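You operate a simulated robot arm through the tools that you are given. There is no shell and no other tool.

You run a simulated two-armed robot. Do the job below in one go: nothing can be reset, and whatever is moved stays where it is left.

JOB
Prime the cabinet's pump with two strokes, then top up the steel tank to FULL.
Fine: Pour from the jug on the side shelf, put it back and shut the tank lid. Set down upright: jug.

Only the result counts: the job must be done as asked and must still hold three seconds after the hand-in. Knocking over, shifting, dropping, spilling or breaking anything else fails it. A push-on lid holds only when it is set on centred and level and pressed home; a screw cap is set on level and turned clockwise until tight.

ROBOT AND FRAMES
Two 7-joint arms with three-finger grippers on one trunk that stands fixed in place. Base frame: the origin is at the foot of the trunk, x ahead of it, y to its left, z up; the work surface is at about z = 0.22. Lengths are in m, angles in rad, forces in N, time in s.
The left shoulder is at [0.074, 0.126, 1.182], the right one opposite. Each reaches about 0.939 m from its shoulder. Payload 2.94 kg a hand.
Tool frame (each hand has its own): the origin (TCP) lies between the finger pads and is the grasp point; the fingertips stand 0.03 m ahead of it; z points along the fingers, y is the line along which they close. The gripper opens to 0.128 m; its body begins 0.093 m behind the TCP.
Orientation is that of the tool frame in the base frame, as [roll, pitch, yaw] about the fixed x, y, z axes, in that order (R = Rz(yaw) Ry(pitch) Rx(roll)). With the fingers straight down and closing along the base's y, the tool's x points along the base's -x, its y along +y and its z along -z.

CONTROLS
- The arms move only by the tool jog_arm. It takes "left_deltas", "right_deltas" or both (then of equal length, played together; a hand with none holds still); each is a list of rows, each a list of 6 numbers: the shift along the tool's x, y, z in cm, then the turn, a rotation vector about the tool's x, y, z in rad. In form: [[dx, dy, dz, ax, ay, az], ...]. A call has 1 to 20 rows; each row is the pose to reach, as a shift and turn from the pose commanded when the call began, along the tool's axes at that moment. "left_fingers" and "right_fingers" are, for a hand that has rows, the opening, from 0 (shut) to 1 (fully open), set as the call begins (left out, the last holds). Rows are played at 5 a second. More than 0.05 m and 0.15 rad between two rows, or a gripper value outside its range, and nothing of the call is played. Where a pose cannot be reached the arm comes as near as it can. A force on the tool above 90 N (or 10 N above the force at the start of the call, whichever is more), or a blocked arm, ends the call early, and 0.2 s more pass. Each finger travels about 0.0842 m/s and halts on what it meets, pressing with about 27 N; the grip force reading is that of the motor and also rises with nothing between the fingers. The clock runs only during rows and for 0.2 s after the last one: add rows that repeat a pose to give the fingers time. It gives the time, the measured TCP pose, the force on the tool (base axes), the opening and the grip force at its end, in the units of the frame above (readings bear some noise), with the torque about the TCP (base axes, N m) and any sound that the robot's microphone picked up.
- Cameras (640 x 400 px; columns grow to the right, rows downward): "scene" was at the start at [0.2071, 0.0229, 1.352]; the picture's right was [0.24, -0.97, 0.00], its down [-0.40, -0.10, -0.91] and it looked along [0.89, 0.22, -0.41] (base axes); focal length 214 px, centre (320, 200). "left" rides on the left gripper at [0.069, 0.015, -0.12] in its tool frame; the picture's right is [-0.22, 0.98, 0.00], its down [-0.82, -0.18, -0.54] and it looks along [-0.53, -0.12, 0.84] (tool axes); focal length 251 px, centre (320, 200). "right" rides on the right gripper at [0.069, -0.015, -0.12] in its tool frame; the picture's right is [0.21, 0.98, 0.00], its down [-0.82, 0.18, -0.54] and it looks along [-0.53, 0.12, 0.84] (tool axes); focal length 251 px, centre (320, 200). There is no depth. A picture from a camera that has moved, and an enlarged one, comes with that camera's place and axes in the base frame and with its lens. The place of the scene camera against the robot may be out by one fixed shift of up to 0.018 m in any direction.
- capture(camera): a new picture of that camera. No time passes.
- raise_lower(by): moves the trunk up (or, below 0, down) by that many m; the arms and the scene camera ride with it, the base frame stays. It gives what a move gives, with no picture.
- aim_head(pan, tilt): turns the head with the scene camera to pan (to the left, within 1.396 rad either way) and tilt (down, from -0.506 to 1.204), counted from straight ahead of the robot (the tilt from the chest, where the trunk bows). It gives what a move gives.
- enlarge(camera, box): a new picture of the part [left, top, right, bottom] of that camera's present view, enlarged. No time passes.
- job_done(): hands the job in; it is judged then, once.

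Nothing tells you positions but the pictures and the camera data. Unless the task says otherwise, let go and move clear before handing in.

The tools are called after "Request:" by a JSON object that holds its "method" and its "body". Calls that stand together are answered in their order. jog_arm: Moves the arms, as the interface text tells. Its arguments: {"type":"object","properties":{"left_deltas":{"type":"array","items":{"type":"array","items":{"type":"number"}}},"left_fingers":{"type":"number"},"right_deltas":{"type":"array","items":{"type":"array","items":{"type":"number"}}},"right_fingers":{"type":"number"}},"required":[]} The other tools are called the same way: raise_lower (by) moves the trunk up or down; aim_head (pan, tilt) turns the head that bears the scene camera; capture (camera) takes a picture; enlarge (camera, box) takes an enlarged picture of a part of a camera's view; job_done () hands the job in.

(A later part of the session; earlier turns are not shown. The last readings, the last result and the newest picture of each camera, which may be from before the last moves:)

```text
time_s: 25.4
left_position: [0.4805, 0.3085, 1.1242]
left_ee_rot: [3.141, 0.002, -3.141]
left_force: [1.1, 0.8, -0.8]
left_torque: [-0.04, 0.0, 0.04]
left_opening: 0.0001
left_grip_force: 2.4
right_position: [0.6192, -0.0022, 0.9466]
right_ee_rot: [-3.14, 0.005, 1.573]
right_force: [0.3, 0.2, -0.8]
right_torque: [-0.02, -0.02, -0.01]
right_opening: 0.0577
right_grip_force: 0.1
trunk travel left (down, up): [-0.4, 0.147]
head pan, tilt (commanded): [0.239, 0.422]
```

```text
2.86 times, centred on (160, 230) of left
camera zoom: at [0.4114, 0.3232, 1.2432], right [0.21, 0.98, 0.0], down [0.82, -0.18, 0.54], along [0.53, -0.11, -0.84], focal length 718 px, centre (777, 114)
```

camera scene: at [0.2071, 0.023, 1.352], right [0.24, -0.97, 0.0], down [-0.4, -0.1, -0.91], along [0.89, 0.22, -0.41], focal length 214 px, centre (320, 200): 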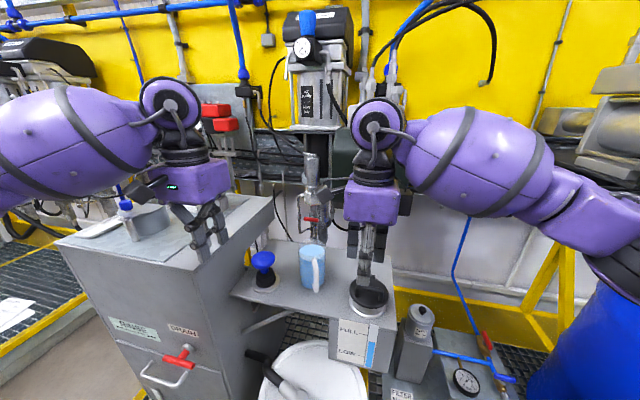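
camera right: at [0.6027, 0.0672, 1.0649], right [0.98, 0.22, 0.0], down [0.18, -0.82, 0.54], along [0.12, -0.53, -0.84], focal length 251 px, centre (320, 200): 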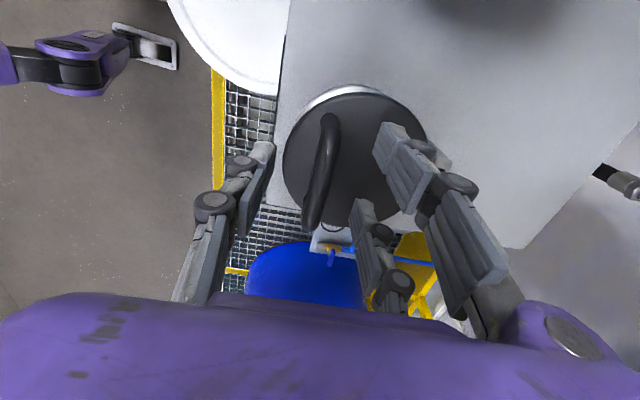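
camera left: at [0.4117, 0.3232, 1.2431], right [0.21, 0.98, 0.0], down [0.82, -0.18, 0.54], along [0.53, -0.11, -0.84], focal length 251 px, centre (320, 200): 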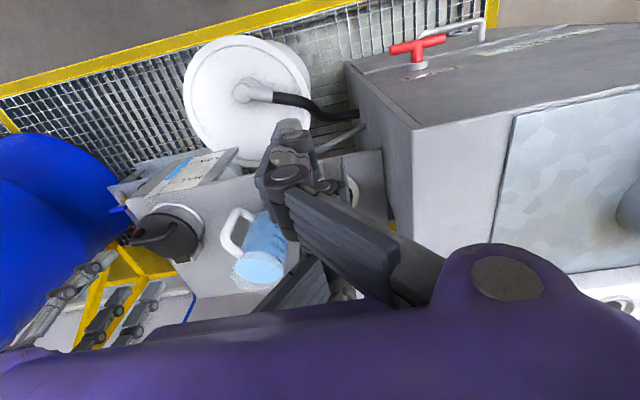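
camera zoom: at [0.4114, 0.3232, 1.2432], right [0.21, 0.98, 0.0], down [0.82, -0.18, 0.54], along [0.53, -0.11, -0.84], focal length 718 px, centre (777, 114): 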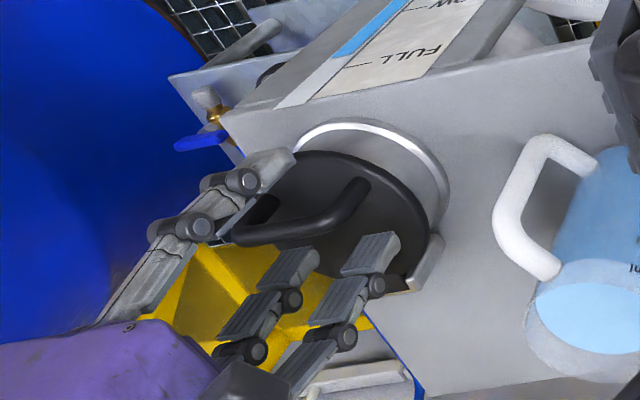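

The fingers straddle the bar. I'll lower 0.8 cm more and close on it.

Request:
{"method": "jog_arm", "body": {"right_deltas": [[0, 0, 0.4, 0, 0, 0], [0, 0, 0.8, 0, 0, 0], [0, 0, 0.8, 0, 0, 0]]}}

Request:
{"method": "jog_arm", "body": {"right_deltas": [[0, 0, 0, 0, 0, 0], [0, 0, 0, 0, 0, 0], [0, 0, 0, 0, 0, 0], [0, 0, 0, 0, 0, 0], [0, 0, 0, 0, 0, 0]], "right_fingers": 0}}

Request:
{"method": "capture", "body": {"camera": "right"}}

Request:
{"method": "enlarge", "body": {"camera": "scene", "box": [320, 220, 420, 320]}}

Request:
{"method": "enlarge", "body": {"camera": "left", "box": [60, 160, 260, 300]}}

```text
time_s: 26.2
left_position: [0.4812, 0.3087, 1.1241]
left_ee_rot: [3.141, 0.0, -3.139]
left_force: [-0.4, 0.4, -0.7]
left_torque: [0.0, -0.01, 0.02]
left_opening: 0.0
left_grip_force: 3.2
right_position: [0.6186, -0.0029, 0.9385]
right_ee_rot: [-3.14, 0.004, 1.573]
right_force: [-0.4, -0.7, 0.1]
right_torque: [0.02, 0.01, 0.02]
right_opening: 0.0577
right_grip_force: 0.1
trunk travel left (down, up): [-0.4, 0.147]
head pan, tilt (commanded): [0.239, 0.422]
```

```text
time_s: 27.4
left_position: [0.481, 0.3068, 1.1237]
left_ee_rot: [-3.141, 0.0, -3.141]
left_force: [0.3, 1.0, 0.1]
left_torque: [0.04, -0.01, 0.0]
left_opening: 0.0
left_grip_force: 3.1
right_position: [0.6201, -0.0014, 0.9389]
right_ee_rot: [3.14, 0.005, 1.57]
right_force: [8.1, -0.3, 9.3]
right_torque: [-0.45, -1.12, 0.02]
right_opening: 0.0107
right_grip_force: 37.3
trunk travel left (down, up): [-0.4, 0.147]
head pan, tilt (commanded): [0.239, 0.422]
```

```text
taken
camera right: at [0.6032, 0.067, 1.0579], right [0.98, 0.22, 0.0], down [0.18, -0.82, 0.54], along [0.12, -0.53, -0.84], focal length 251 px, centre (320, 200)
```

right: 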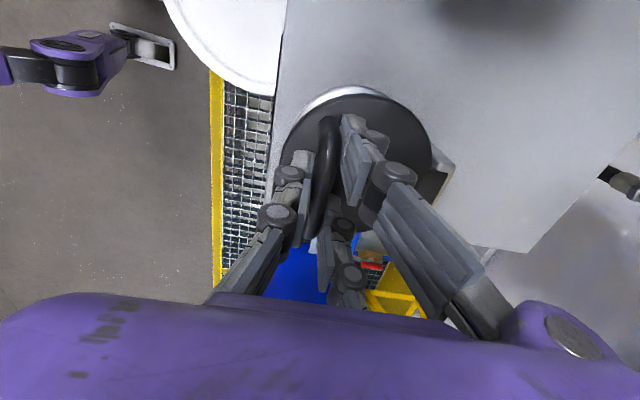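

```text
4.00 times, centred on (370, 270) of scene
camera zoom: at [0.2072, 0.023, 1.352], right [0.24, -0.97, 0.0], down [-0.4, -0.1, -0.91], along [0.89, 0.22, -0.41], focal length 858 px, centre (120, -80)
```

zoom: 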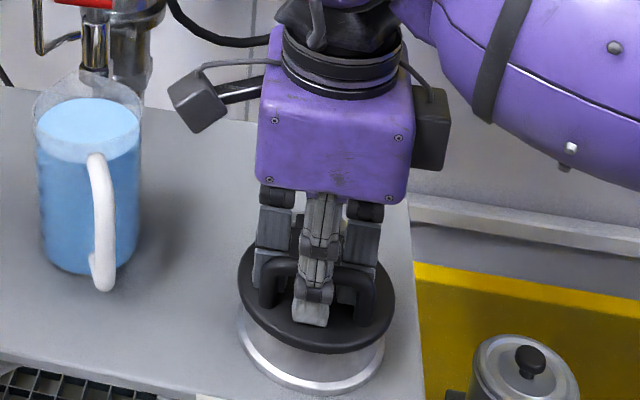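

```text
2.86 times, centred on (160, 230) of left
camera zoom: at [0.4116, 0.3232, 1.2432], right [0.21, 0.98, 0.0], down [0.82, -0.18, 0.54], along [0.53, -0.11, -0.84], focal length 718 px, centre (777, 114)
```

zoom: 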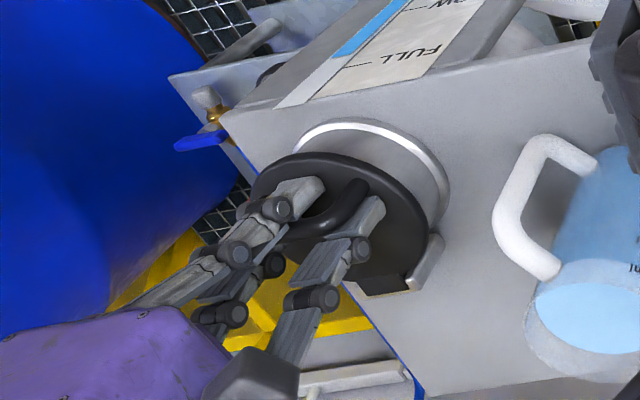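

The bar is gripped. I'll start lifting the lid along the hinge arc, rotating the hand with it, to about 10°.

Request:
{"method": "jog_arm", "body": {"right_deltas": [[0, 0.25, -0.41, 0.0524, 0, 0], [0, 0.52, -0.81, 0.1047, 0, 0], [0, 0.92, -1.32, 0.1745, 0, 0], [0, 0.92, -1.32, 0.1745, 0, 0]]}}

Request:
{"method": "enlarge", "body": {"camera": "scene", "box": [320, 220, 420, 320]}}

Request:
{"method": "enlarge", "body": {"camera": "left", "box": [60, 160, 260, 300]}}

```text
time_s: 28.4
left_position: [0.4793, 0.308, 1.1229]
left_ee_rot: [3.14, 0.001, -3.14]
left_force: [-0.1, 0.7, -1.0]
left_torque: [0.04, -0.03, 0.0]
left_opening: 0.0002
left_grip_force: 3.0
right_position: [0.6279, -0.0012, 0.9526]
right_ee_rot: [-2.965, 0.007, 1.573]
right_force: [0.3, -1.7, 13.1]
right_torque: [0.06, -1.24, -0.07]
right_opening: 0.0109
right_grip_force: 37.6
trunk travel left (down, up): [-0.4, 0.147]
head pan, tilt (commanded): [0.239, 0.422]
```

```text
4.00 times, centred on (370, 270) of scene
camera zoom: at [0.2059, 0.0227, 1.3522], right [0.24, -0.97, 0.0], down [-0.4, -0.1, -0.91], along [0.89, 0.22, -0.41], focal length 858 px, centre (120, -80)
```

zoom: 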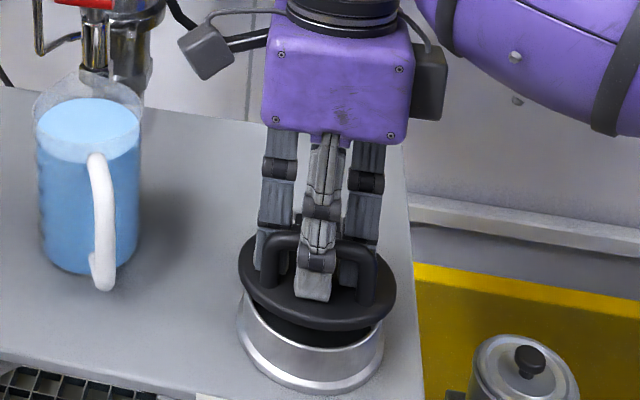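

```text
2.86 times, centred on (160, 230) of left
camera zoom: at [0.4105, 0.323, 1.2436], right [0.21, 0.98, 0.0], down [0.82, -0.18, 0.54], along [0.53, -0.11, -0.84], focal length 718 px, centre (777, 114)
```

zoom: 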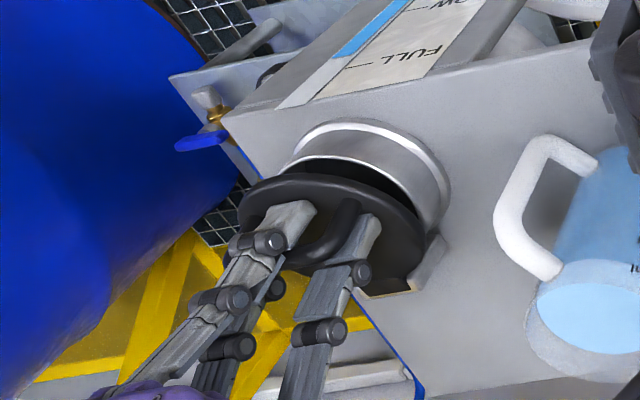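

The lid hinges freely and opens. I'll continue another 10°.

Request:
{"method": "jog_arm", "body": {"right_deltas": [[0, 0.25, -0.41, 0.0524, 0, 0], [0, 0.52, -0.81, 0.1047, 0, 0], [0, 0.92, -1.32, 0.1745, 0, 0], [0, 0.92, -1.32, 0.1745, 0, 0]]}}

Request:
{"method": "capture", "body": {"camera": "scene"}}

Request:
{"method": "enlarge", "body": {"camera": "left", "box": [0, 140, 280, 340]}}

Request:
{"method": "capture", "body": {"camera": "right"}}

```text
time_s: 29.0
left_position: [0.4685, 0.3037, 1.1304]
left_ee_rot: [3.137, 0.013, -3.139]
left_force: [0.2, -1.4, 1.1]
left_torque: [0.06, -0.01, 0.05]
left_opening: 0.0
left_grip_force: 2.3
right_position: [0.629, -0.0006, 0.9571]
right_ee_rot: [-2.92, 0.01, 1.581]
right_force: [64.7, 3.4, -32.5]
right_torque: [0.19, -1.05, -1.8]
right_opening: 0.0112
right_grip_force: 38.0
trunk travel left (down, up): [-0.4, 0.147]
head pan, tilt (commanded): [0.239, 0.422]
stopped in row 3 (right hand): the force on the tool passed its limit at 96 N (the readings are from after the stop); the commanded pose is now the measured one
```

```text
taken
camera scene: at [0.1925, 0.0168, 1.3542], right [0.24, -0.97, 0.0], down [-0.39, -0.09, -0.92], along [0.89, 0.22, -0.4], focal length 214 px, centre (320, 200)
```

scene: 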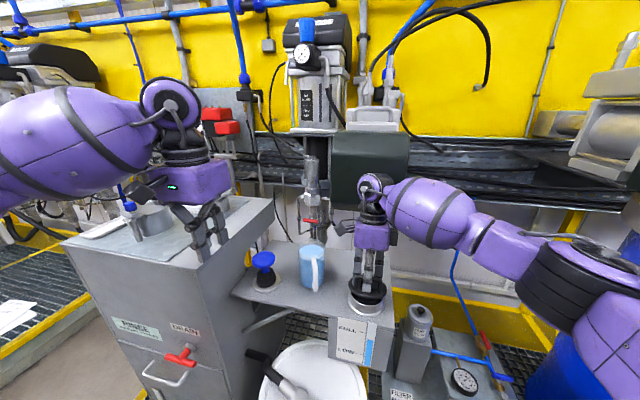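

```text
2.00 times, centred on (140, 240) of left
camera zoom: at [0.3984, 0.3174, 1.2488], right [0.21, 0.98, 0.01], down [0.82, -0.18, 0.55], along [0.54, -0.11, -0.84], focal length 503 px, centre (680, 120)
```

zoom: 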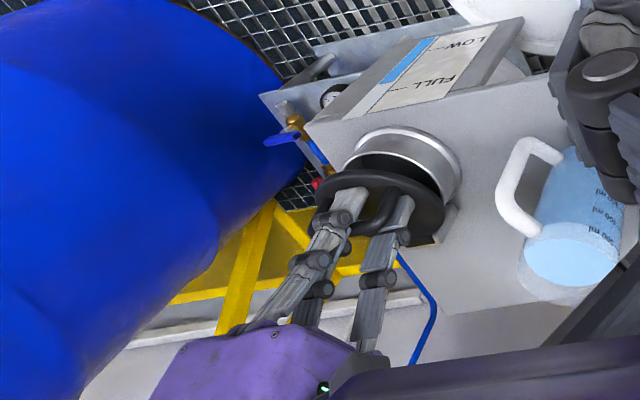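

```text
taken
camera right: at [0.6392, 0.0677, 1.0752], right [0.95, 0.22, -0.22], down [0.3, -0.81, 0.49], along [-0.07, -0.54, -0.84], focal length 251 px, centre (320, 200)
```

right: 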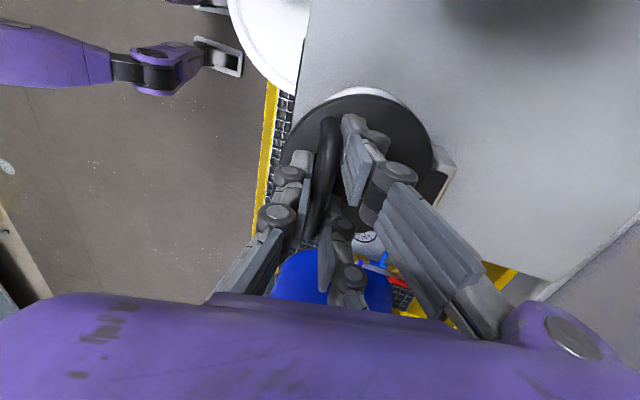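

The force stop looks like the right wrist meeting the green box behind it. I'll back off now by lowering the lid a little, then re-plan with the hand tilted toward the robot.

Request:
{"method": "jog_arm", "body": {"right_deltas": [[0, -0.21, 0.41, -0.05, 0, 0], [0, -0.42, 0.82, -0.1, 0, 0], [0, -0.42, 0.82, -0.1, 0, 0]]}}

Request:
{"method": "capture", "body": {"camera": "scene"}}

```text
time_s: 29.8
left_position: [0.4759, 0.3062, 1.1262]
left_ee_rot: [3.14, 0.005, -3.139]
left_force: [-1.1, 0.1, -0.7]
left_torque: [-0.03, -0.01, 0.0]
left_opening: 0.0
left_grip_force: 3.0
right_position: [0.6253, -0.0016, 0.9483]
right_ee_rot: [-2.992, 0.012, 1.576]
right_force: [-23.4, -16.6, 30.6]
right_torque: [0.6, -1.4, -1.49]
right_opening: 0.0107
right_grip_force: 36.5
trunk travel left (down, up): [-0.4, 0.147]
head pan, tilt (commanded): [0.239, 0.422]
```

```text
taken
camera scene: at [0.2007, 0.0208, 1.3531], right [0.24, -0.97, 0.0], down [-0.39, -0.1, -0.91], along [0.89, 0.22, -0.41], focal length 214 px, centre (320, 200)
```

scene: 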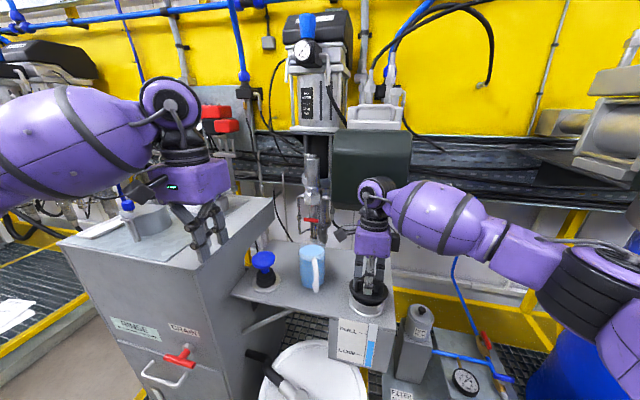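

I'll open the fingers to release the bar here and see whether the lid stays, then retreat along the tool axis.

Request:
{"method": "jog_arm", "body": {"right_deltas": [[0, 0, 0, 0, 0, 0], [0, 0, 0, 0, 0, 0], [0, 0, -0.5, 0, 0, 0]], "right_fingers": 0.45}}

Request:
{"method": "enlarge", "body": {"camera": "left", "box": [0, 140, 280, 340]}}

Request:
{"method": "capture", "body": {"camera": "scene"}}

```text
time_s: 30.6
left_position: [0.4821, 0.3086, 1.1229]
left_ee_rot: [-3.141, 0.001, -3.141]
left_force: [-0.7, -0.2, -0.6]
left_torque: [-0.03, 0.03, -0.03]
left_opening: 0.0
left_grip_force: 3.1
right_position: [0.6299, 0.0004, 0.9476]
right_ee_rot: [-2.987, 0.011, 1.58]
right_force: [-0.1, -0.1, -0.4]
right_torque: [-0.05, 0.05, 0.02]
right_opening: 0.0575
right_grip_force: 0.1
trunk travel left (down, up): [-0.4, 0.147]
head pan, tilt (commanded): [0.239, 0.422]
```

```text
2.00 times, centred on (140, 240) of left
camera zoom: at [0.412, 0.3236, 1.2428], right [0.21, 0.98, 0.0], down [0.82, -0.18, 0.54], along [0.53, -0.11, -0.84], focal length 503 px, centre (680, 120)
```

zoom: 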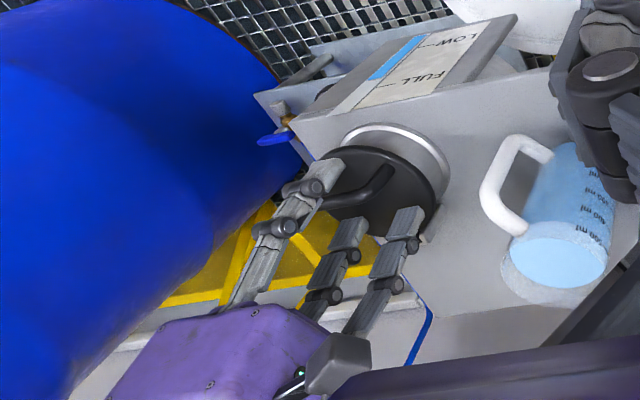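

```text
taken
camera scene: at [0.2076, 0.0234, 1.3518], right [0.24, -0.97, 0.0], down [-0.4, -0.1, -0.91], along [0.89, 0.22, -0.41], focal length 214 px, centre (320, 200)
```

scene: 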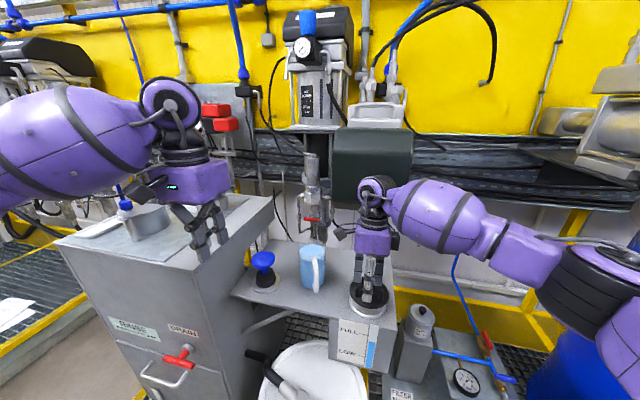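

The lid fell shut under gravity when released. I'll re-grip the bar shallowly with the hand tilted slightly toward me, so the bar can pivot in the fingers. Then I'll lift the lid to about 50° and let the left hand push it from underneath.

Request:
{"method": "jog_arm", "body": {"right_deltas": [[0, -0.4, -2, 0, 0, 0], [-0.1, -1.0, -3.9, -0.12, 0, 0], [-0.2, -2, -3.8, -0.24, 0, 0], [-0.3, -2.9, -3.7, -0.354, 0, 0], [-0.3, -2.9, -3.7, -0.354, 0, 0]]}}

Request:
{"method": "capture", "body": {"camera": "right"}}

Request:
{"method": "enlarge", "body": {"camera": "left", "box": [0, 140, 280, 340]}}

Request:
{"method": "enlarge", "body": {"camera": "scene", "box": [300, 100, 460, 320]}}

```text
time_s: 31.8
left_position: [0.4815, 0.3092, 1.1231]
left_ee_rot: [-3.141, 0.0, -3.139]
left_force: [-0.4, 0.5, 0.2]
left_torque: [-0.02, 0.02, -0.02]
left_opening: 0.0002
left_grip_force: 3.1
right_position: [0.6085, -0.0017, 0.9897]
right_ee_rot: [2.942, 0.013, 1.577]
right_force: [0.4, -0.7, -0.8]
right_torque: [0.03, 0.0, -0.02]
right_opening: 0.0576
right_grip_force: 0.1
trunk travel left (down, up): [-0.4, 0.147]
head pan, tilt (commanded): [0.239, 0.422]
```

```text
taken
camera right: at [0.5679, 0.0671, 1.1027], right [0.96, 0.22, 0.19], down [0.08, -0.81, 0.58], along [0.29, -0.54, -0.8], focal length 251 px, centre (320, 200)
```

right: 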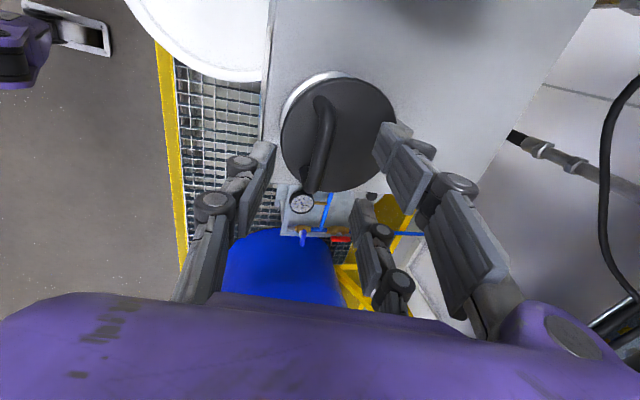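

```text
2.00 times, centred on (140, 240) of left
camera zoom: at [0.4119, 0.3233, 1.243], right [0.21, 0.98, 0.0], down [0.82, -0.18, 0.54], along [0.53, -0.11, -0.84], focal length 503 px, centre (680, 120)
```

zoom: 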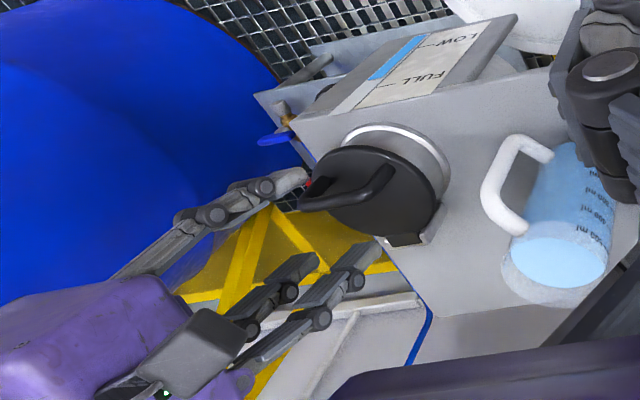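

```text
1.82 times, centred on (380, 210) of scene
camera zoom: at [0.2075, 0.023, 1.3519], right [0.24, -0.97, 0.0], down [-0.4, -0.1, -0.91], along [0.89, 0.22, -0.41], focal length 390 px, centre (211, 182)
```

zoom: 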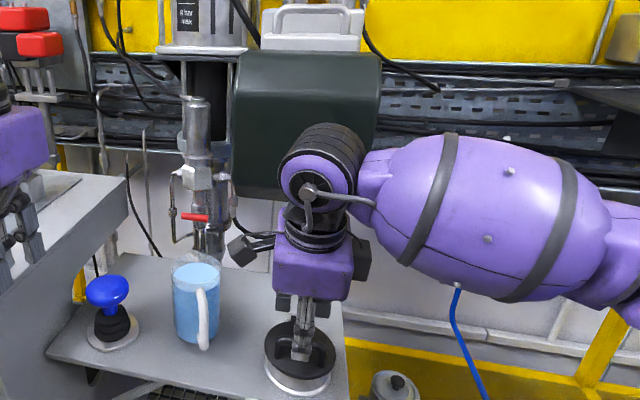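

Now I'll stage the left hand with closed fingers, pointing forward in front of the tank, ready to push under the lid.

Request:
{"method": "jog_arm", "body": {"left_deltas": [[-0.18, -2.6, 1.4, 0.0183, -0.1213, 0.0262], [-0.37, -5.2, 2.8, 0.0366, -0.2426, 0.0523], [-0.55, -7.8, 4.1, 0.055, -0.3638, 0.0785], [-0.74, -10.4, 5.5, 0.0733, -0.4851, 0.1047], [-0.92, -13, 6.9, 0.0916, -0.6064, 0.1309], [-1.1, -15.5, 8.3, 0.1099, -0.7277, 0.157], [-1.3, -18.1, 9.7, 0.1282, -0.849, 0.1832], [-1.5, -20.7, 11, 0.1466, -0.9702, 0.2094], [-1.7, -23.3, 12.4, 0.1649, -1.0915, 0.2355], [-1.85, -25.9, 13.8, 0.1832, -1.2128, 0.2617], [-1.85, -25.9, 13.8, 0.1832, -1.2128, 0.2617]], "left_fingers": 0}}

Request:
{"method": "capture", "body": {"camera": "scene"}}

Request:
{"method": "capture", "body": {"camera": "left"}}

```text
time_s: 34.2
left_position: [0.5577, 0.0781, 0.9974]
left_ee_rot: [-3.097, 1.047, 2.914]
left_force: [0.9, -0.5, -0.3]
left_torque: [0.0, 0.0, 0.0]
left_opening: 0.0
left_grip_force: 3.1
left hand out of reach, approached as far as the arm can: row 5, 6, 7, 8, 9, 10, 11
right_position: [0.6086, -0.0024, 0.989]
right_ee_rot: [2.942, 0.013, 1.579]
right_force: [-0.4, -0.7, 0.6]
right_torque: [0.01, 0.0, -0.02]
right_opening: 0.0574
right_grip_force: 0.0
trunk travel left (down, up): [-0.4, 0.147]
head pan, tilt (commanded): [0.239, 0.422]
```

```text
taken
camera scene: at [0.2078, 0.0227, 1.3519], right [0.24, -0.97, 0.0], down [-0.4, -0.1, -0.91], along [0.89, 0.22, -0.41], focal length 214 px, centre (320, 200)
```

scene: 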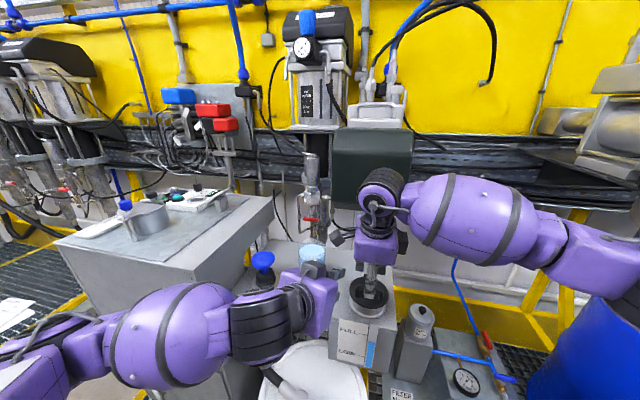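

```text
taken
camera left: at [0.4276, 0.129, 0.9971], right [0.36, 0.92, 0.16], down [-0.1, -0.14, 0.99], along [0.93, -0.37, 0.04], focal length 251 px, centre (320, 200)
```

left: 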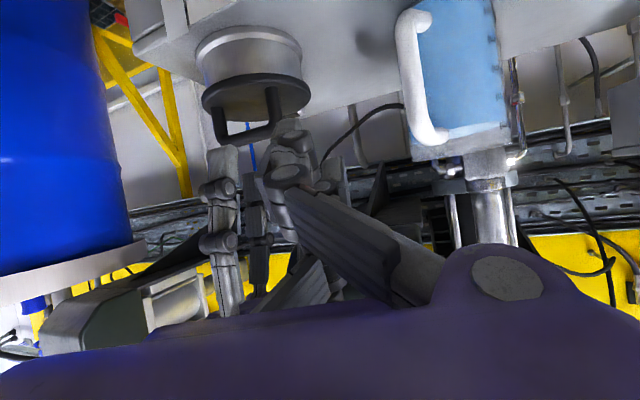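

The left hand stopped short but is close enough for staging. Now the right hand goes down to a shallow grip on the bar.

Request:
{"method": "jog_arm", "body": {"right_deltas": [[0, 0, 1.5, 0, 0, 0], [0, 0, 3, 0, 0, 0], [0, 0, 3.9, 0, 0, 0], [0, 0, 3.9, 0, 0, 0]]}}

Request:
{"method": "jog_arm", "body": {"right_deltas": [[0, 0, 0, 0, 0, 0], [0, 0, 0, 0, 0, 0], [0, 0, 0, 0, 0, 0], [0, 0, 0, 0, 0, 0]], "right_fingers": 0}}

Request:
{"method": "capture", "body": {"camera": "right"}}

Request:
{"method": "enlarge", "body": {"camera": "left", "box": [120, 0, 360, 200]}}

Request:
{"method": "enlarge", "body": {"camera": "scene", "box": [300, 200, 420, 320]}}

```text
time_s: 35.2
left_position: [0.5566, 0.0787, 0.9968]
left_ee_rot: [-3.097, 1.048, 2.914]
left_force: [0.0, 0.3, -0.5]
left_torque: [-0.02, -0.04, -0.01]
left_opening: 0.0
left_grip_force: 2.9
right_position: [0.6163, -0.0031, 0.9513]
right_ee_rot: [2.943, 0.013, 1.578]
right_force: [-0.4, 0.0, 1.0]
right_torque: [0.01, 0.03, -0.02]
right_opening: 0.0576
right_grip_force: 0.0
trunk travel left (down, up): [-0.4, 0.147]
head pan, tilt (commanded): [0.239, 0.422]
```

```text
time_s: 36.2
left_position: [0.5574, 0.0777, 0.997]
left_ee_rot: [-3.099, 1.047, 2.916]
left_force: [1.2, -0.3, 0.1]
left_torque: [0.03, 0.01, 0.01]
left_opening: 0.0
left_grip_force: 2.8
right_position: [0.617, -0.0032, 0.9512]
right_ee_rot: [2.941, 0.012, 1.576]
right_force: [2.7, 1.1, -1.1]
right_torque: [0.21, 0.0, -0.89]
right_opening: 0.0113
right_grip_force: 38.3
trunk travel left (down, up): [-0.4, 0.147]
head pan, tilt (commanded): [0.239, 0.422]
```

```text
taken
camera right: at [0.5765, 0.0668, 1.064], right [0.96, 0.22, 0.19], down [0.08, -0.81, 0.58], along [0.28, -0.54, -0.8], focal length 251 px, centre (320, 200)
```

right: 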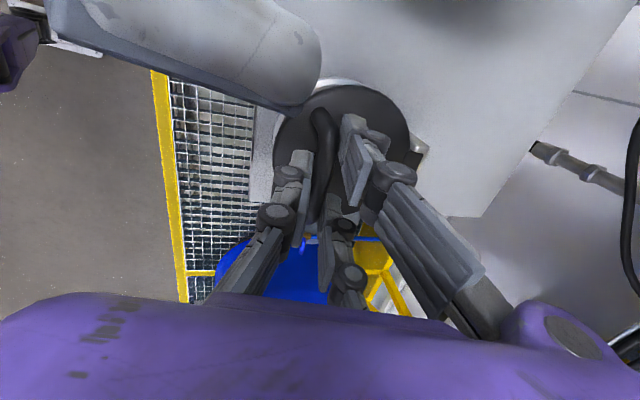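

```text
2.00 times, centred on (240, 100) of left
camera zoom: at [0.4274, 0.1292, 0.9972], right [0.36, 0.92, 0.16], down [-0.1, -0.14, 0.99], along [0.93, -0.37, 0.04], focal length 503 px, centre (480, 400)
```

zoom: 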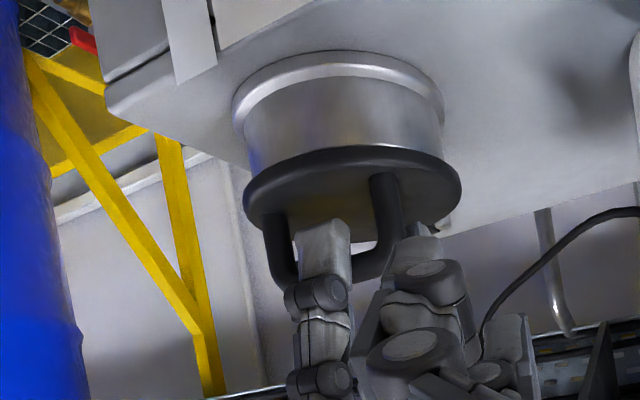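

```text
3.33 times, centred on (360, 260) of scene
camera zoom: at [0.2075, 0.023, 1.3519], right [0.24, -0.97, 0.0], down [-0.4, -0.1, -0.91], along [0.89, 0.22, -0.41], focal length 715 px, centre (187, 0)
```

zoom: 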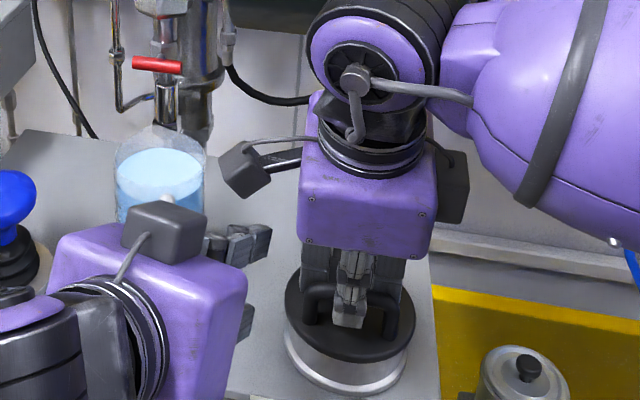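

The grip is good (opening 0.011). I'll lift the bar along its arc with the hand orientation fixed, to 20° first.

Request:
{"method": "jog_arm", "body": {"right_deltas": [[0, 0.43, -0.6, 0, 0, 0], [0, 0.91, -1.18, 0, 0, 0], [0, 1.45, -1.7, 0, 0, 0], [0, 2.02, -2.19, 0, 0, 0], [0, 2.02, -2.19, 0, 0, 0]]}}

Request:
{"method": "enlarge", "body": {"camera": "left", "box": [120, 0, 360, 200]}}

Request:
{"method": "enlarge", "body": {"camera": "scene", "box": [300, 200, 420, 320]}}

```text
time_s: 37.4
left_position: [0.5565, 0.0775, 0.9973]
left_ee_rot: [-3.101, 1.046, 2.913]
left_force: [0.1, -0.4, 0.4]
left_torque: [-0.02, 0.04, -0.01]
left_opening: 0.0003
left_grip_force: 3.1
right_position: [0.6311, -0.0031, 0.9766]
right_ee_rot: [2.942, 0.011, 1.578]
right_force: [-2.0, -2.3, -3.8]
right_torque: [-0.52, 0.24, -1.11]
right_opening: 0.0115
right_grip_force: 38.2
trunk travel left (down, up): [-0.4, 0.147]
head pan, tilt (commanded): [0.239, 0.422]
```

```text
2.00 times, centred on (240, 100) of left
camera zoom: at [0.4272, 0.129, 0.9973], right [0.36, 0.92, 0.17], down [-0.1, -0.14, 0.99], along [0.93, -0.37, 0.04], focal length 503 px, centre (480, 400)
```

zoom: 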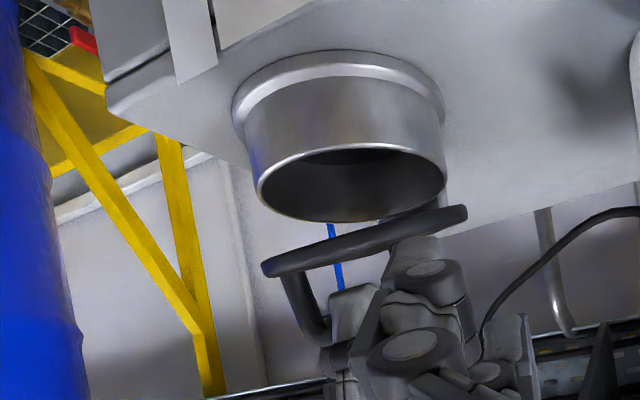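

```text
3.33 times, centred on (360, 260) of scene
camera zoom: at [0.2072, 0.0227, 1.352], right [0.24, -0.97, 0.0], down [-0.4, -0.1, -0.91], along [0.89, 0.22, -0.41], focal length 715 px, centre (187, 0)
```

zoom: 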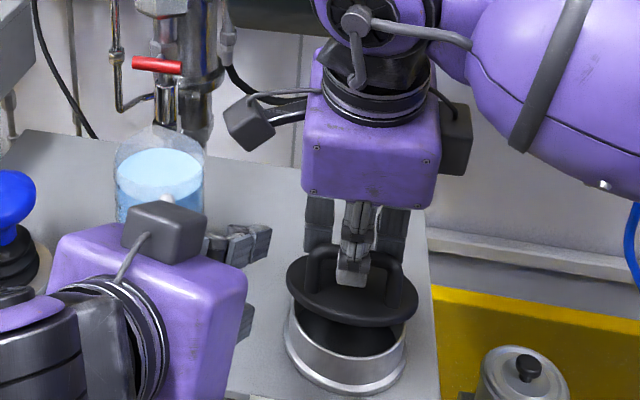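

The lid is opening smoothly with low force. I'll continue to about 45°.

Request:
{"method": "jog_arm", "body": {"right_deltas": [[0, 0.62, -0.42, 0, 0, 0], [0, 1.26, -0.8, 0, 0, 0], [0, 1.93, -1.1, 0, 0, 0], [0, 2.64, -1.36, 0, 0, 0], [0, 3.35, -1.55, 0, 0, 0], [0, 3.35, -1.55, 0, 0, 0]]}}

Request:
{"method": "enlarge", "body": {"camera": "left", "box": [120, 0, 360, 200]}}

Request:
{"method": "enlarge", "body": {"camera": "scene", "box": [280, 160, 440, 320]}}

```text
time_s: 38.8
left_position: [0.5568, 0.0772, 0.9968]
left_ee_rot: [-3.1, 1.047, 2.914]
left_force: [-0.3, -0.3, -0.4]
left_torque: [-0.02, -0.02, 0.0]
left_opening: 0.0
left_grip_force: 3.3
right_position: [0.6618, -0.0026, 0.9987]
right_ee_rot: [2.94, 0.011, 1.578]
right_force: [-3.3, -7.3, -1.0]
right_torque: [-0.4, 0.13, -1.17]
right_opening: 0.0117
right_grip_force: 38.4
trunk travel left (down, up): [-0.4, 0.147]
head pan, tilt (commanded): [0.239, 0.422]
```

```text
2.00 times, centred on (240, 100) of left
camera zoom: at [0.4269, 0.1285, 0.9975], right [0.36, 0.92, 0.17], down [-0.1, -0.14, 0.99], along [0.93, -0.37, 0.04], focal length 503 px, centre (480, 400)
```

zoom: 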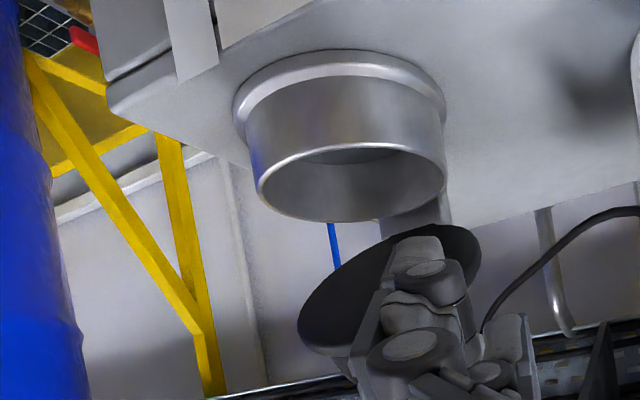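

```text
2.50 times, centred on (360, 240) of scene
camera zoom: at [0.2068, 0.0221, 1.3521], right [0.24, -0.97, 0.0], down [-0.4, -0.1, -0.91], along [0.89, 0.22, -0.41], focal length 536 px, centre (220, 100)
```

zoom: 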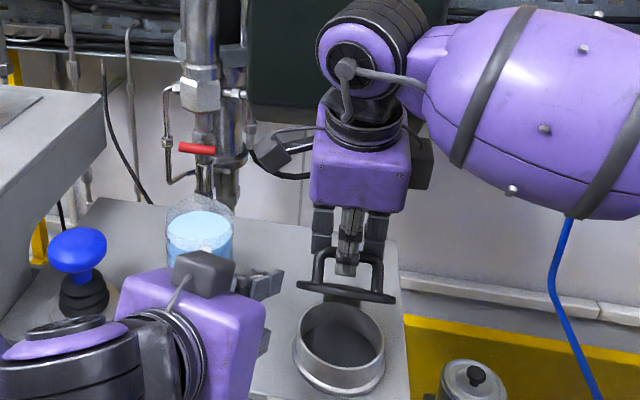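

The lid is near 47° with the forces still small. I'll carry it a little further while there is room.

Request:
{"method": "jog_arm", "body": {"right_deltas": [[0, 0.75, -0.12, 0, 0, 0], [0, 1.51, -0.19, 0, 0, 0], [0, 2.25, -0.2, 0, 0, 0], [0, 2.25, -0.2, 0, 0, 0]]}}

Request:
{"method": "enlarge", "body": {"camera": "left", "box": [120, 0, 360, 200]}}

Request:
{"method": "enlarge", "body": {"camera": "scene", "box": [280, 160, 440, 320]}}

```text
time_s: 39.8
left_position: [0.5573, 0.0775, 0.9973]
left_ee_rot: [-3.1, 1.047, 2.913]
left_force: [-0.4, -0.8, 0.1]
left_torque: [0.01, -0.01, -0.02]
left_opening: 0.0001
left_grip_force: 3.4
right_position: [0.6825, -0.0023, 1.0052]
right_ee_rot: [2.94, 0.013, 1.58]
right_force: [-1.6, -4.3, -0.4]
right_torque: [-0.18, 0.12, -1.14]
right_opening: 0.0115
right_grip_force: 38.7
trunk travel left (down, up): [-0.4, 0.147]
head pan, tilt (commanded): [0.239, 0.422]
```

```text
2.00 times, centred on (240, 100) of left
camera zoom: at [0.4269, 0.1287, 0.9975], right [0.36, 0.92, 0.17], down [-0.1, -0.14, 0.99], along [0.93, -0.37, 0.04], focal length 503 px, centre (480, 400)
```

zoom: 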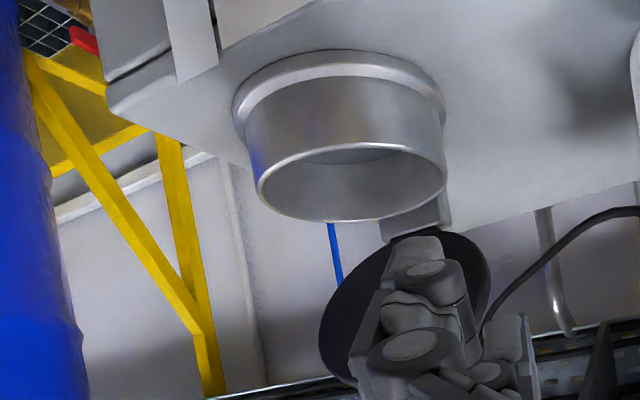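

```text
2.50 times, centred on (360, 240) of scene
camera zoom: at [0.2068, 0.0223, 1.352], right [0.24, -0.97, 0.0], down [-0.4, -0.1, -0.91], along [0.89, 0.22, -0.41], focal length 536 px, centre (220, 100)
```

zoom: 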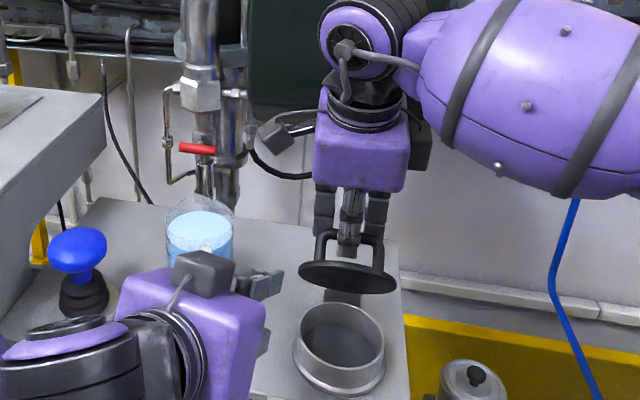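

Request:
{"method": "jog_arm", "body": {"right_deltas": [[0, 0.74, 0.09, 0, 0, 0], [0, 1.48, 0.2, 0, 0, 0], [0, 2.2, 0.4, 0, 0, 0], [0, 2.2, 0.4, 0, 0, 0]]}}

Request:
{"method": "enlarge", "body": {"camera": "left", "box": [120, 0, 360, 200]}}

Request:
{"method": "enlarge", "body": {"camera": "scene", "box": [280, 160, 440, 320]}}

```text
time_s: 40.8
left_position: [0.5503, 0.078, 1.0014]
left_ee_rot: [-3.105, 1.053, 2.906]
left_force: [-0.6, 0.0, -0.5]
left_torque: [0.02, -0.01, 0.02]
left_opening: 0.0
left_grip_force: 3.4
right_position: [0.6944, -0.0023, 1.0075]
right_ee_rot: [2.948, 0.012, 1.579]
right_force: [-74.2, -13.1, -21.8]
right_torque: [2.17, -7.78, -3.91]
right_opening: 0.0118
right_grip_force: 38.5
trunk travel left (down, up): [-0.4, 0.147]
head pan, tilt (commanded): [0.239, 0.422]
```

```text
2.00 times, centred on (240, 100) of left
camera zoom: at [0.4202, 0.1277, 1.0003], right [0.36, 0.92, 0.17], down [-0.11, -0.14, 0.98], along [0.93, -0.37, 0.05], focal length 503 px, centre (480, 400)
```

zoom: 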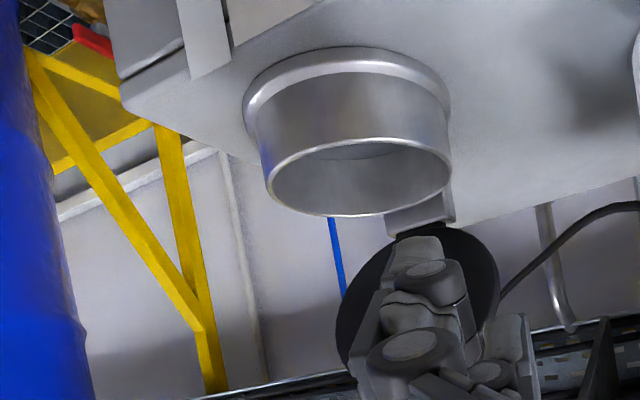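

```text
2.50 times, centred on (360, 240) of scene
camera zoom: at [0.1977, 0.0208, 1.3532], right [0.24, -0.97, 0.0], down [-0.39, -0.1, -0.91], along [0.89, 0.22, -0.4], focal length 536 px, centre (220, 100)
```

zoom: 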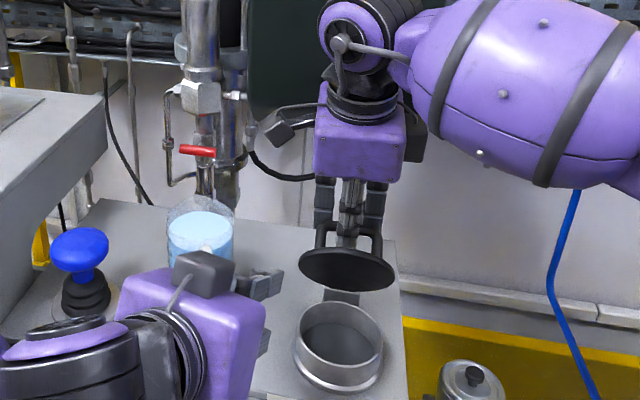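

The hand body touched the green box (−74 N, about 10 cm up the hand). I'll back off to about 64° and hold the lid there.

Request:
{"method": "jog_arm", "body": {"right_deltas": [[0, -0.6, -0.1, 0, 0, 0], [0, -1.3, -0.25, 0, 0, 0], [0, -1.6, -0.3, 0, 0, 0], [0, -1.6, -0.3, 0, 0, 0]]}}

Request:
{"method": "capture", "body": {"camera": "scene"}}

Request:
{"method": "capture", "body": {"camera": "left"}}

```text
time_s: 41.8
left_position: [0.5568, 0.0775, 0.9969]
left_ee_rot: [-3.1, 1.046, 2.914]
left_force: [0.5, 0.2, 0.1]
left_torque: [0.0, -0.01, -0.04]
left_opening: 0.0
left_grip_force: 2.9
right_position: [0.691, -0.0027, 1.0068]
right_ee_rot: [2.939, 0.008, 1.578]
right_force: [3.6, -3.9, -5.7]
right_torque: [1.05, -0.26, -0.87]
right_opening: 0.0118
right_grip_force: 38.6
trunk travel left (down, up): [-0.4, 0.147]
head pan, tilt (commanded): [0.239, 0.422]
```

```text
taken
camera scene: at [0.2082, 0.0223, 1.3519], right [0.24, -0.97, 0.0], down [-0.4, -0.1, -0.91], along [0.89, 0.22, -0.41], focal length 214 px, centre (320, 200)
```

scene: 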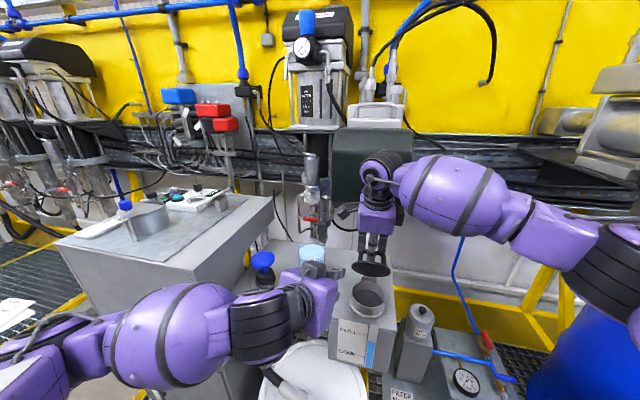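

```text
taken
camera left: at [0.4279, 0.1287, 0.9972], right [0.36, 0.92, 0.17], down [-0.1, -0.14, 0.99], along [0.93, -0.37, 0.04], focal length 251 px, centre (320, 200)
```

left: 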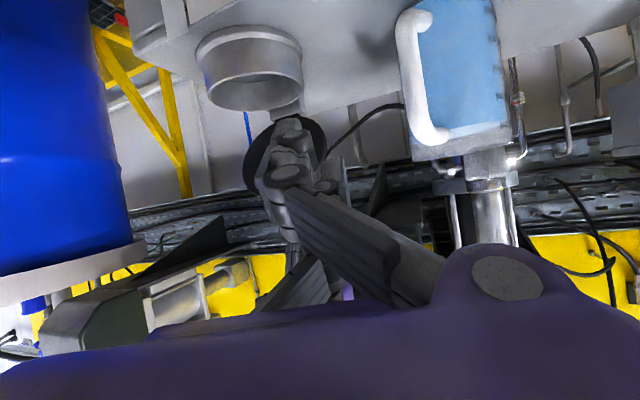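

The lid is held at about 66° with no load. I'll bring the closed left fingers under and in front of it.

Request:
{"method": "jog_arm", "body": {"left_deltas": [[-0.2, -2.2, 1.0, 0, 0, 0], [-0.4, -4.4, 2.5, 0, 0, 0], [-0.6, -6.0, 4.5, 0, 0, 0], [-0.8, -6.58, 6.39, 0, 0, 0], [-0.8, -6.58, 6.39, 0, 0, 0]]}}

Request:
{"method": "capture", "body": {"camera": "left"}}

Request:
{"method": "enlarge", "body": {"camera": "scene", "box": [260, 140, 460, 330]}}

Request:
{"method": "capture", "body": {"camera": "right"}}

```text
time_s: 43.0
left_position: [0.6093, 0.0336, 0.9857]
left_ee_rot: [-3.099, 1.045, 2.912]
left_force: [-0.4, -0.1, -0.4]
left_torque: [0.0, -0.01, 0.0]
left_opening: 0.0001
left_grip_force: 3.1
left hand out of reach, approached as far as the arm can: row 1, 2, 3, 4, 5
right_position: [0.689, -0.0023, 1.0055]
right_ee_rot: [2.941, 0.008, 1.577]
right_force: [-0.2, -5.6, 5.6]
right_torque: [0.44, -0.04, -1.0]
right_opening: 0.0116
right_grip_force: 38.5
trunk travel left (down, up): [-0.4, 0.147]
head pan, tilt (commanded): [0.239, 0.422]
```

```text
taken
camera left: at [0.48, 0.0844, 0.9859], right [0.36, 0.92, 0.16], down [-0.1, -0.14, 0.99], along [0.93, -0.37, 0.04], focal length 251 px, centre (320, 200)
```

left: 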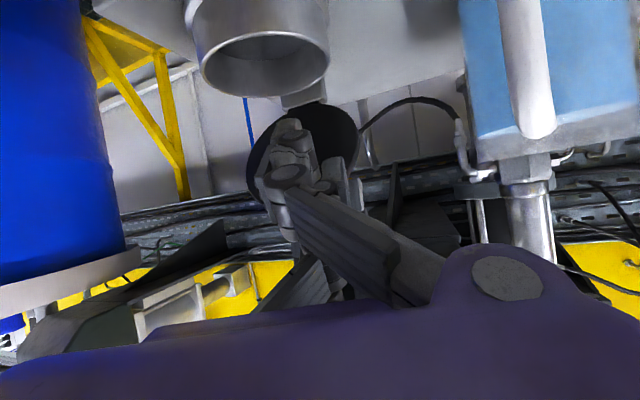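

```text
2.11 times, centred on (360, 235) of scene
camera zoom: at [0.2065, 0.0221, 1.3521], right [0.24, -0.97, 0.0], down [-0.4, -0.1, -0.91], along [0.89, 0.22, -0.41], focal length 452 px, centre (236, 126)
```

zoom: 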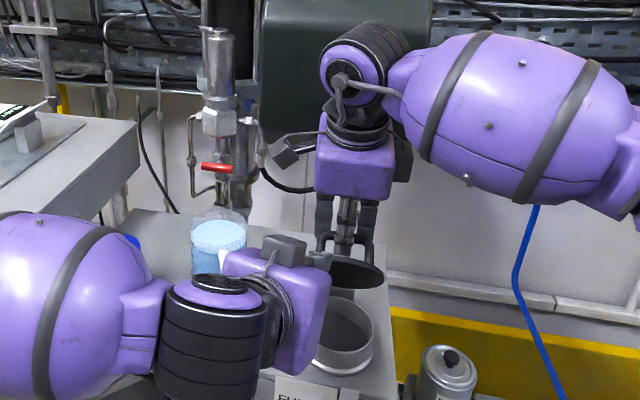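

```text
taken
camera right: at [0.6486, 0.0674, 1.1195], right [0.96, 0.22, 0.19], down [0.07, -0.82, 0.57], along [0.29, -0.53, -0.8], focal length 251 px, centre (320, 200)
```

right: 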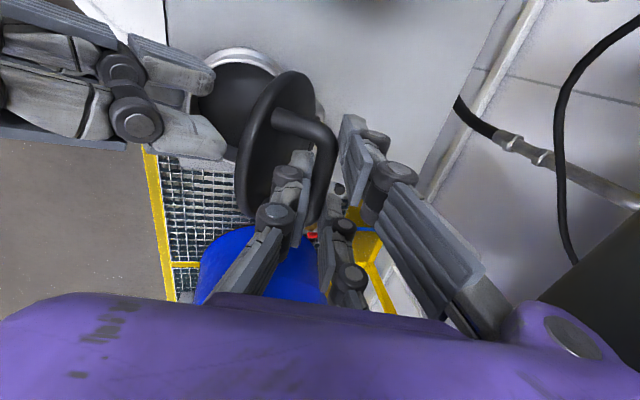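

The left hand is nearly in front of the lid. I'll lower it about 2.4 cm and then ease forward until it touches the underside.

Request:
{"method": "jog_arm", "body": {"left_deltas": [[1.0, 0, 0.6, 0, 0, 0], [2.08, 0, 1.2, 0, 0, 0], [2.08, 0, 1.2, 0, 0, 0]]}}

Request:
{"method": "capture", "body": {"camera": "right"}}

Request:
{"method": "capture", "body": {"camera": "left"}}

```text
time_s: 43.8
left_position: [0.6093, 0.0329, 0.9846]
left_ee_rot: [-3.098, 1.044, 2.913]
left_force: [0.1, 0.0, -0.7]
left_torque: [0.0, 0.01, -0.03]
left_opening: 0.0
left_grip_force: 2.5
left hand out of reach, approached as far as the arm can: row 1, 2, 3
right_position: [0.6892, -0.0019, 1.0071]
right_ee_rot: [2.943, 0.01, 1.577]
right_force: [0.2, -4.7, 7.3]
right_torque: [0.43, -0.06, -1.03]
right_opening: 0.0114
right_grip_force: 38.1
trunk travel left (down, up): [-0.4, 0.147]
head pan, tilt (commanded): [0.239, 0.422]
```

```text
taken
camera right: at [0.6482, 0.0675, 1.1194], right [0.96, 0.22, 0.19], down [0.08, -0.81, 0.57], along [0.29, -0.53, -0.8], focal length 251 px, centre (320, 200)
```

right: 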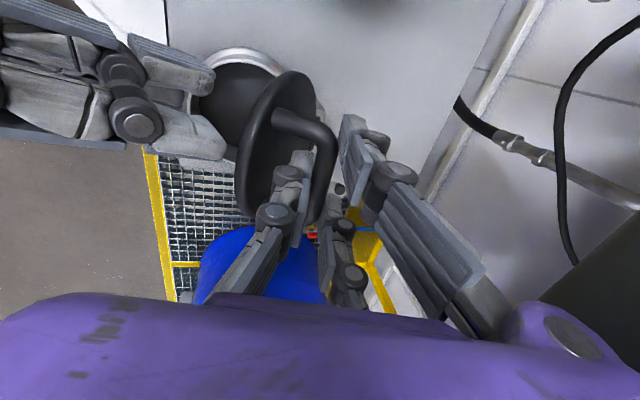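

```text
taken
camera left: at [0.4796, 0.0845, 0.986], right [0.36, 0.92, 0.17], down [-0.1, -0.14, 0.99], along [0.93, -0.37, 0.04], focal length 251 px, centre (320, 200)
```

left: 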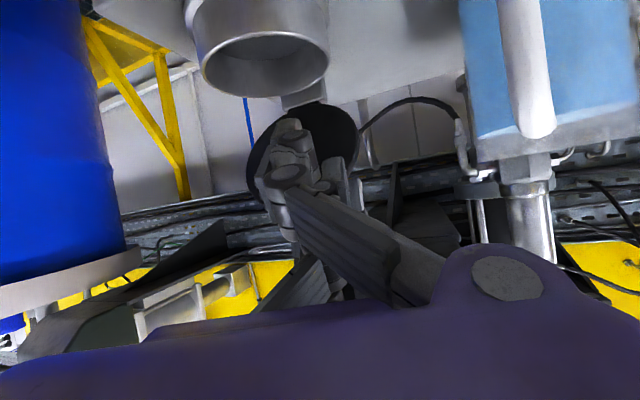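

The left arm is at a limit with this orientation. I'll point its fingers more downward (about 45°) and see whether it can then get lower under the lid.

Request:
{"method": "jog_arm", "body": {"left_deltas": [[0.85, -0.05, 0.2, 0, 0.13, 0], [1.71, -0.1, 0.43, 0, 0.26, 0], [1.71, -0.1, 0.43, 0, 0.26, 0]]}}

Request:
{"method": "capture", "body": {"camera": "right"}}

Request:
{"method": "enlarge", "body": {"camera": "scene", "box": [260, 140, 460, 330]}}

```text
time_s: 44.6
left_position: [0.6046, 0.0328, 0.9693]
left_ee_rot: [-3.111, 0.788, 2.897]
left_force: [-0.1, -0.5, 0.4]
left_torque: [-0.01, 0.02, -0.03]
left_opening: 0.0002
left_grip_force: 2.8
right_position: [0.6881, -0.002, 1.006]
right_ee_rot: [2.94, 0.011, 1.578]
right_force: [-0.9, -3.9, 7.8]
right_torque: [0.28, -0.04, -1.04]
right_opening: 0.0114
right_grip_force: 38.4
trunk travel left (down, up): [-0.4, 0.147]
head pan, tilt (commanded): [0.239, 0.422]
```

```text
taken
camera right: at [0.6479, 0.0675, 1.1193], right [0.96, 0.22, 0.19], down [0.08, -0.81, 0.58], along [0.29, -0.54, -0.8], focal length 251 px, centre (320, 200)
```

right: 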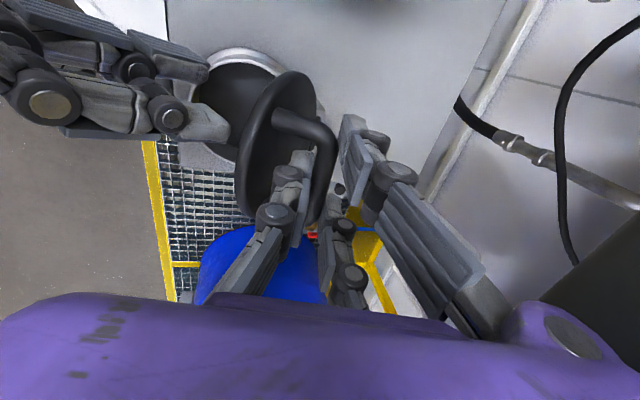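

```text
2.11 times, centred on (360, 235) of scene
camera zoom: at [0.206, 0.0221, 1.3522], right [0.24, -0.97, 0.0], down [-0.4, -0.1, -0.91], along [0.89, 0.22, -0.41], focal length 452 px, centre (236, 126)
```

zoom: 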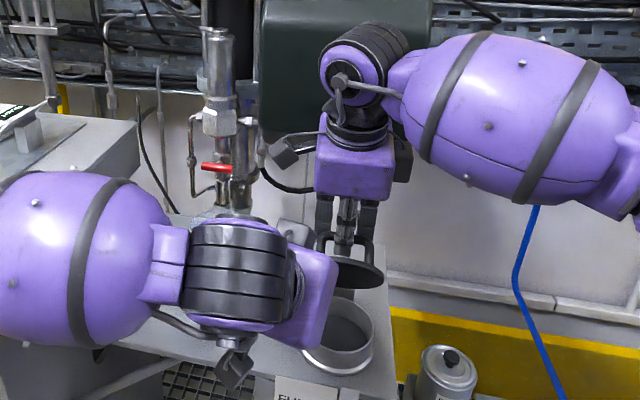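

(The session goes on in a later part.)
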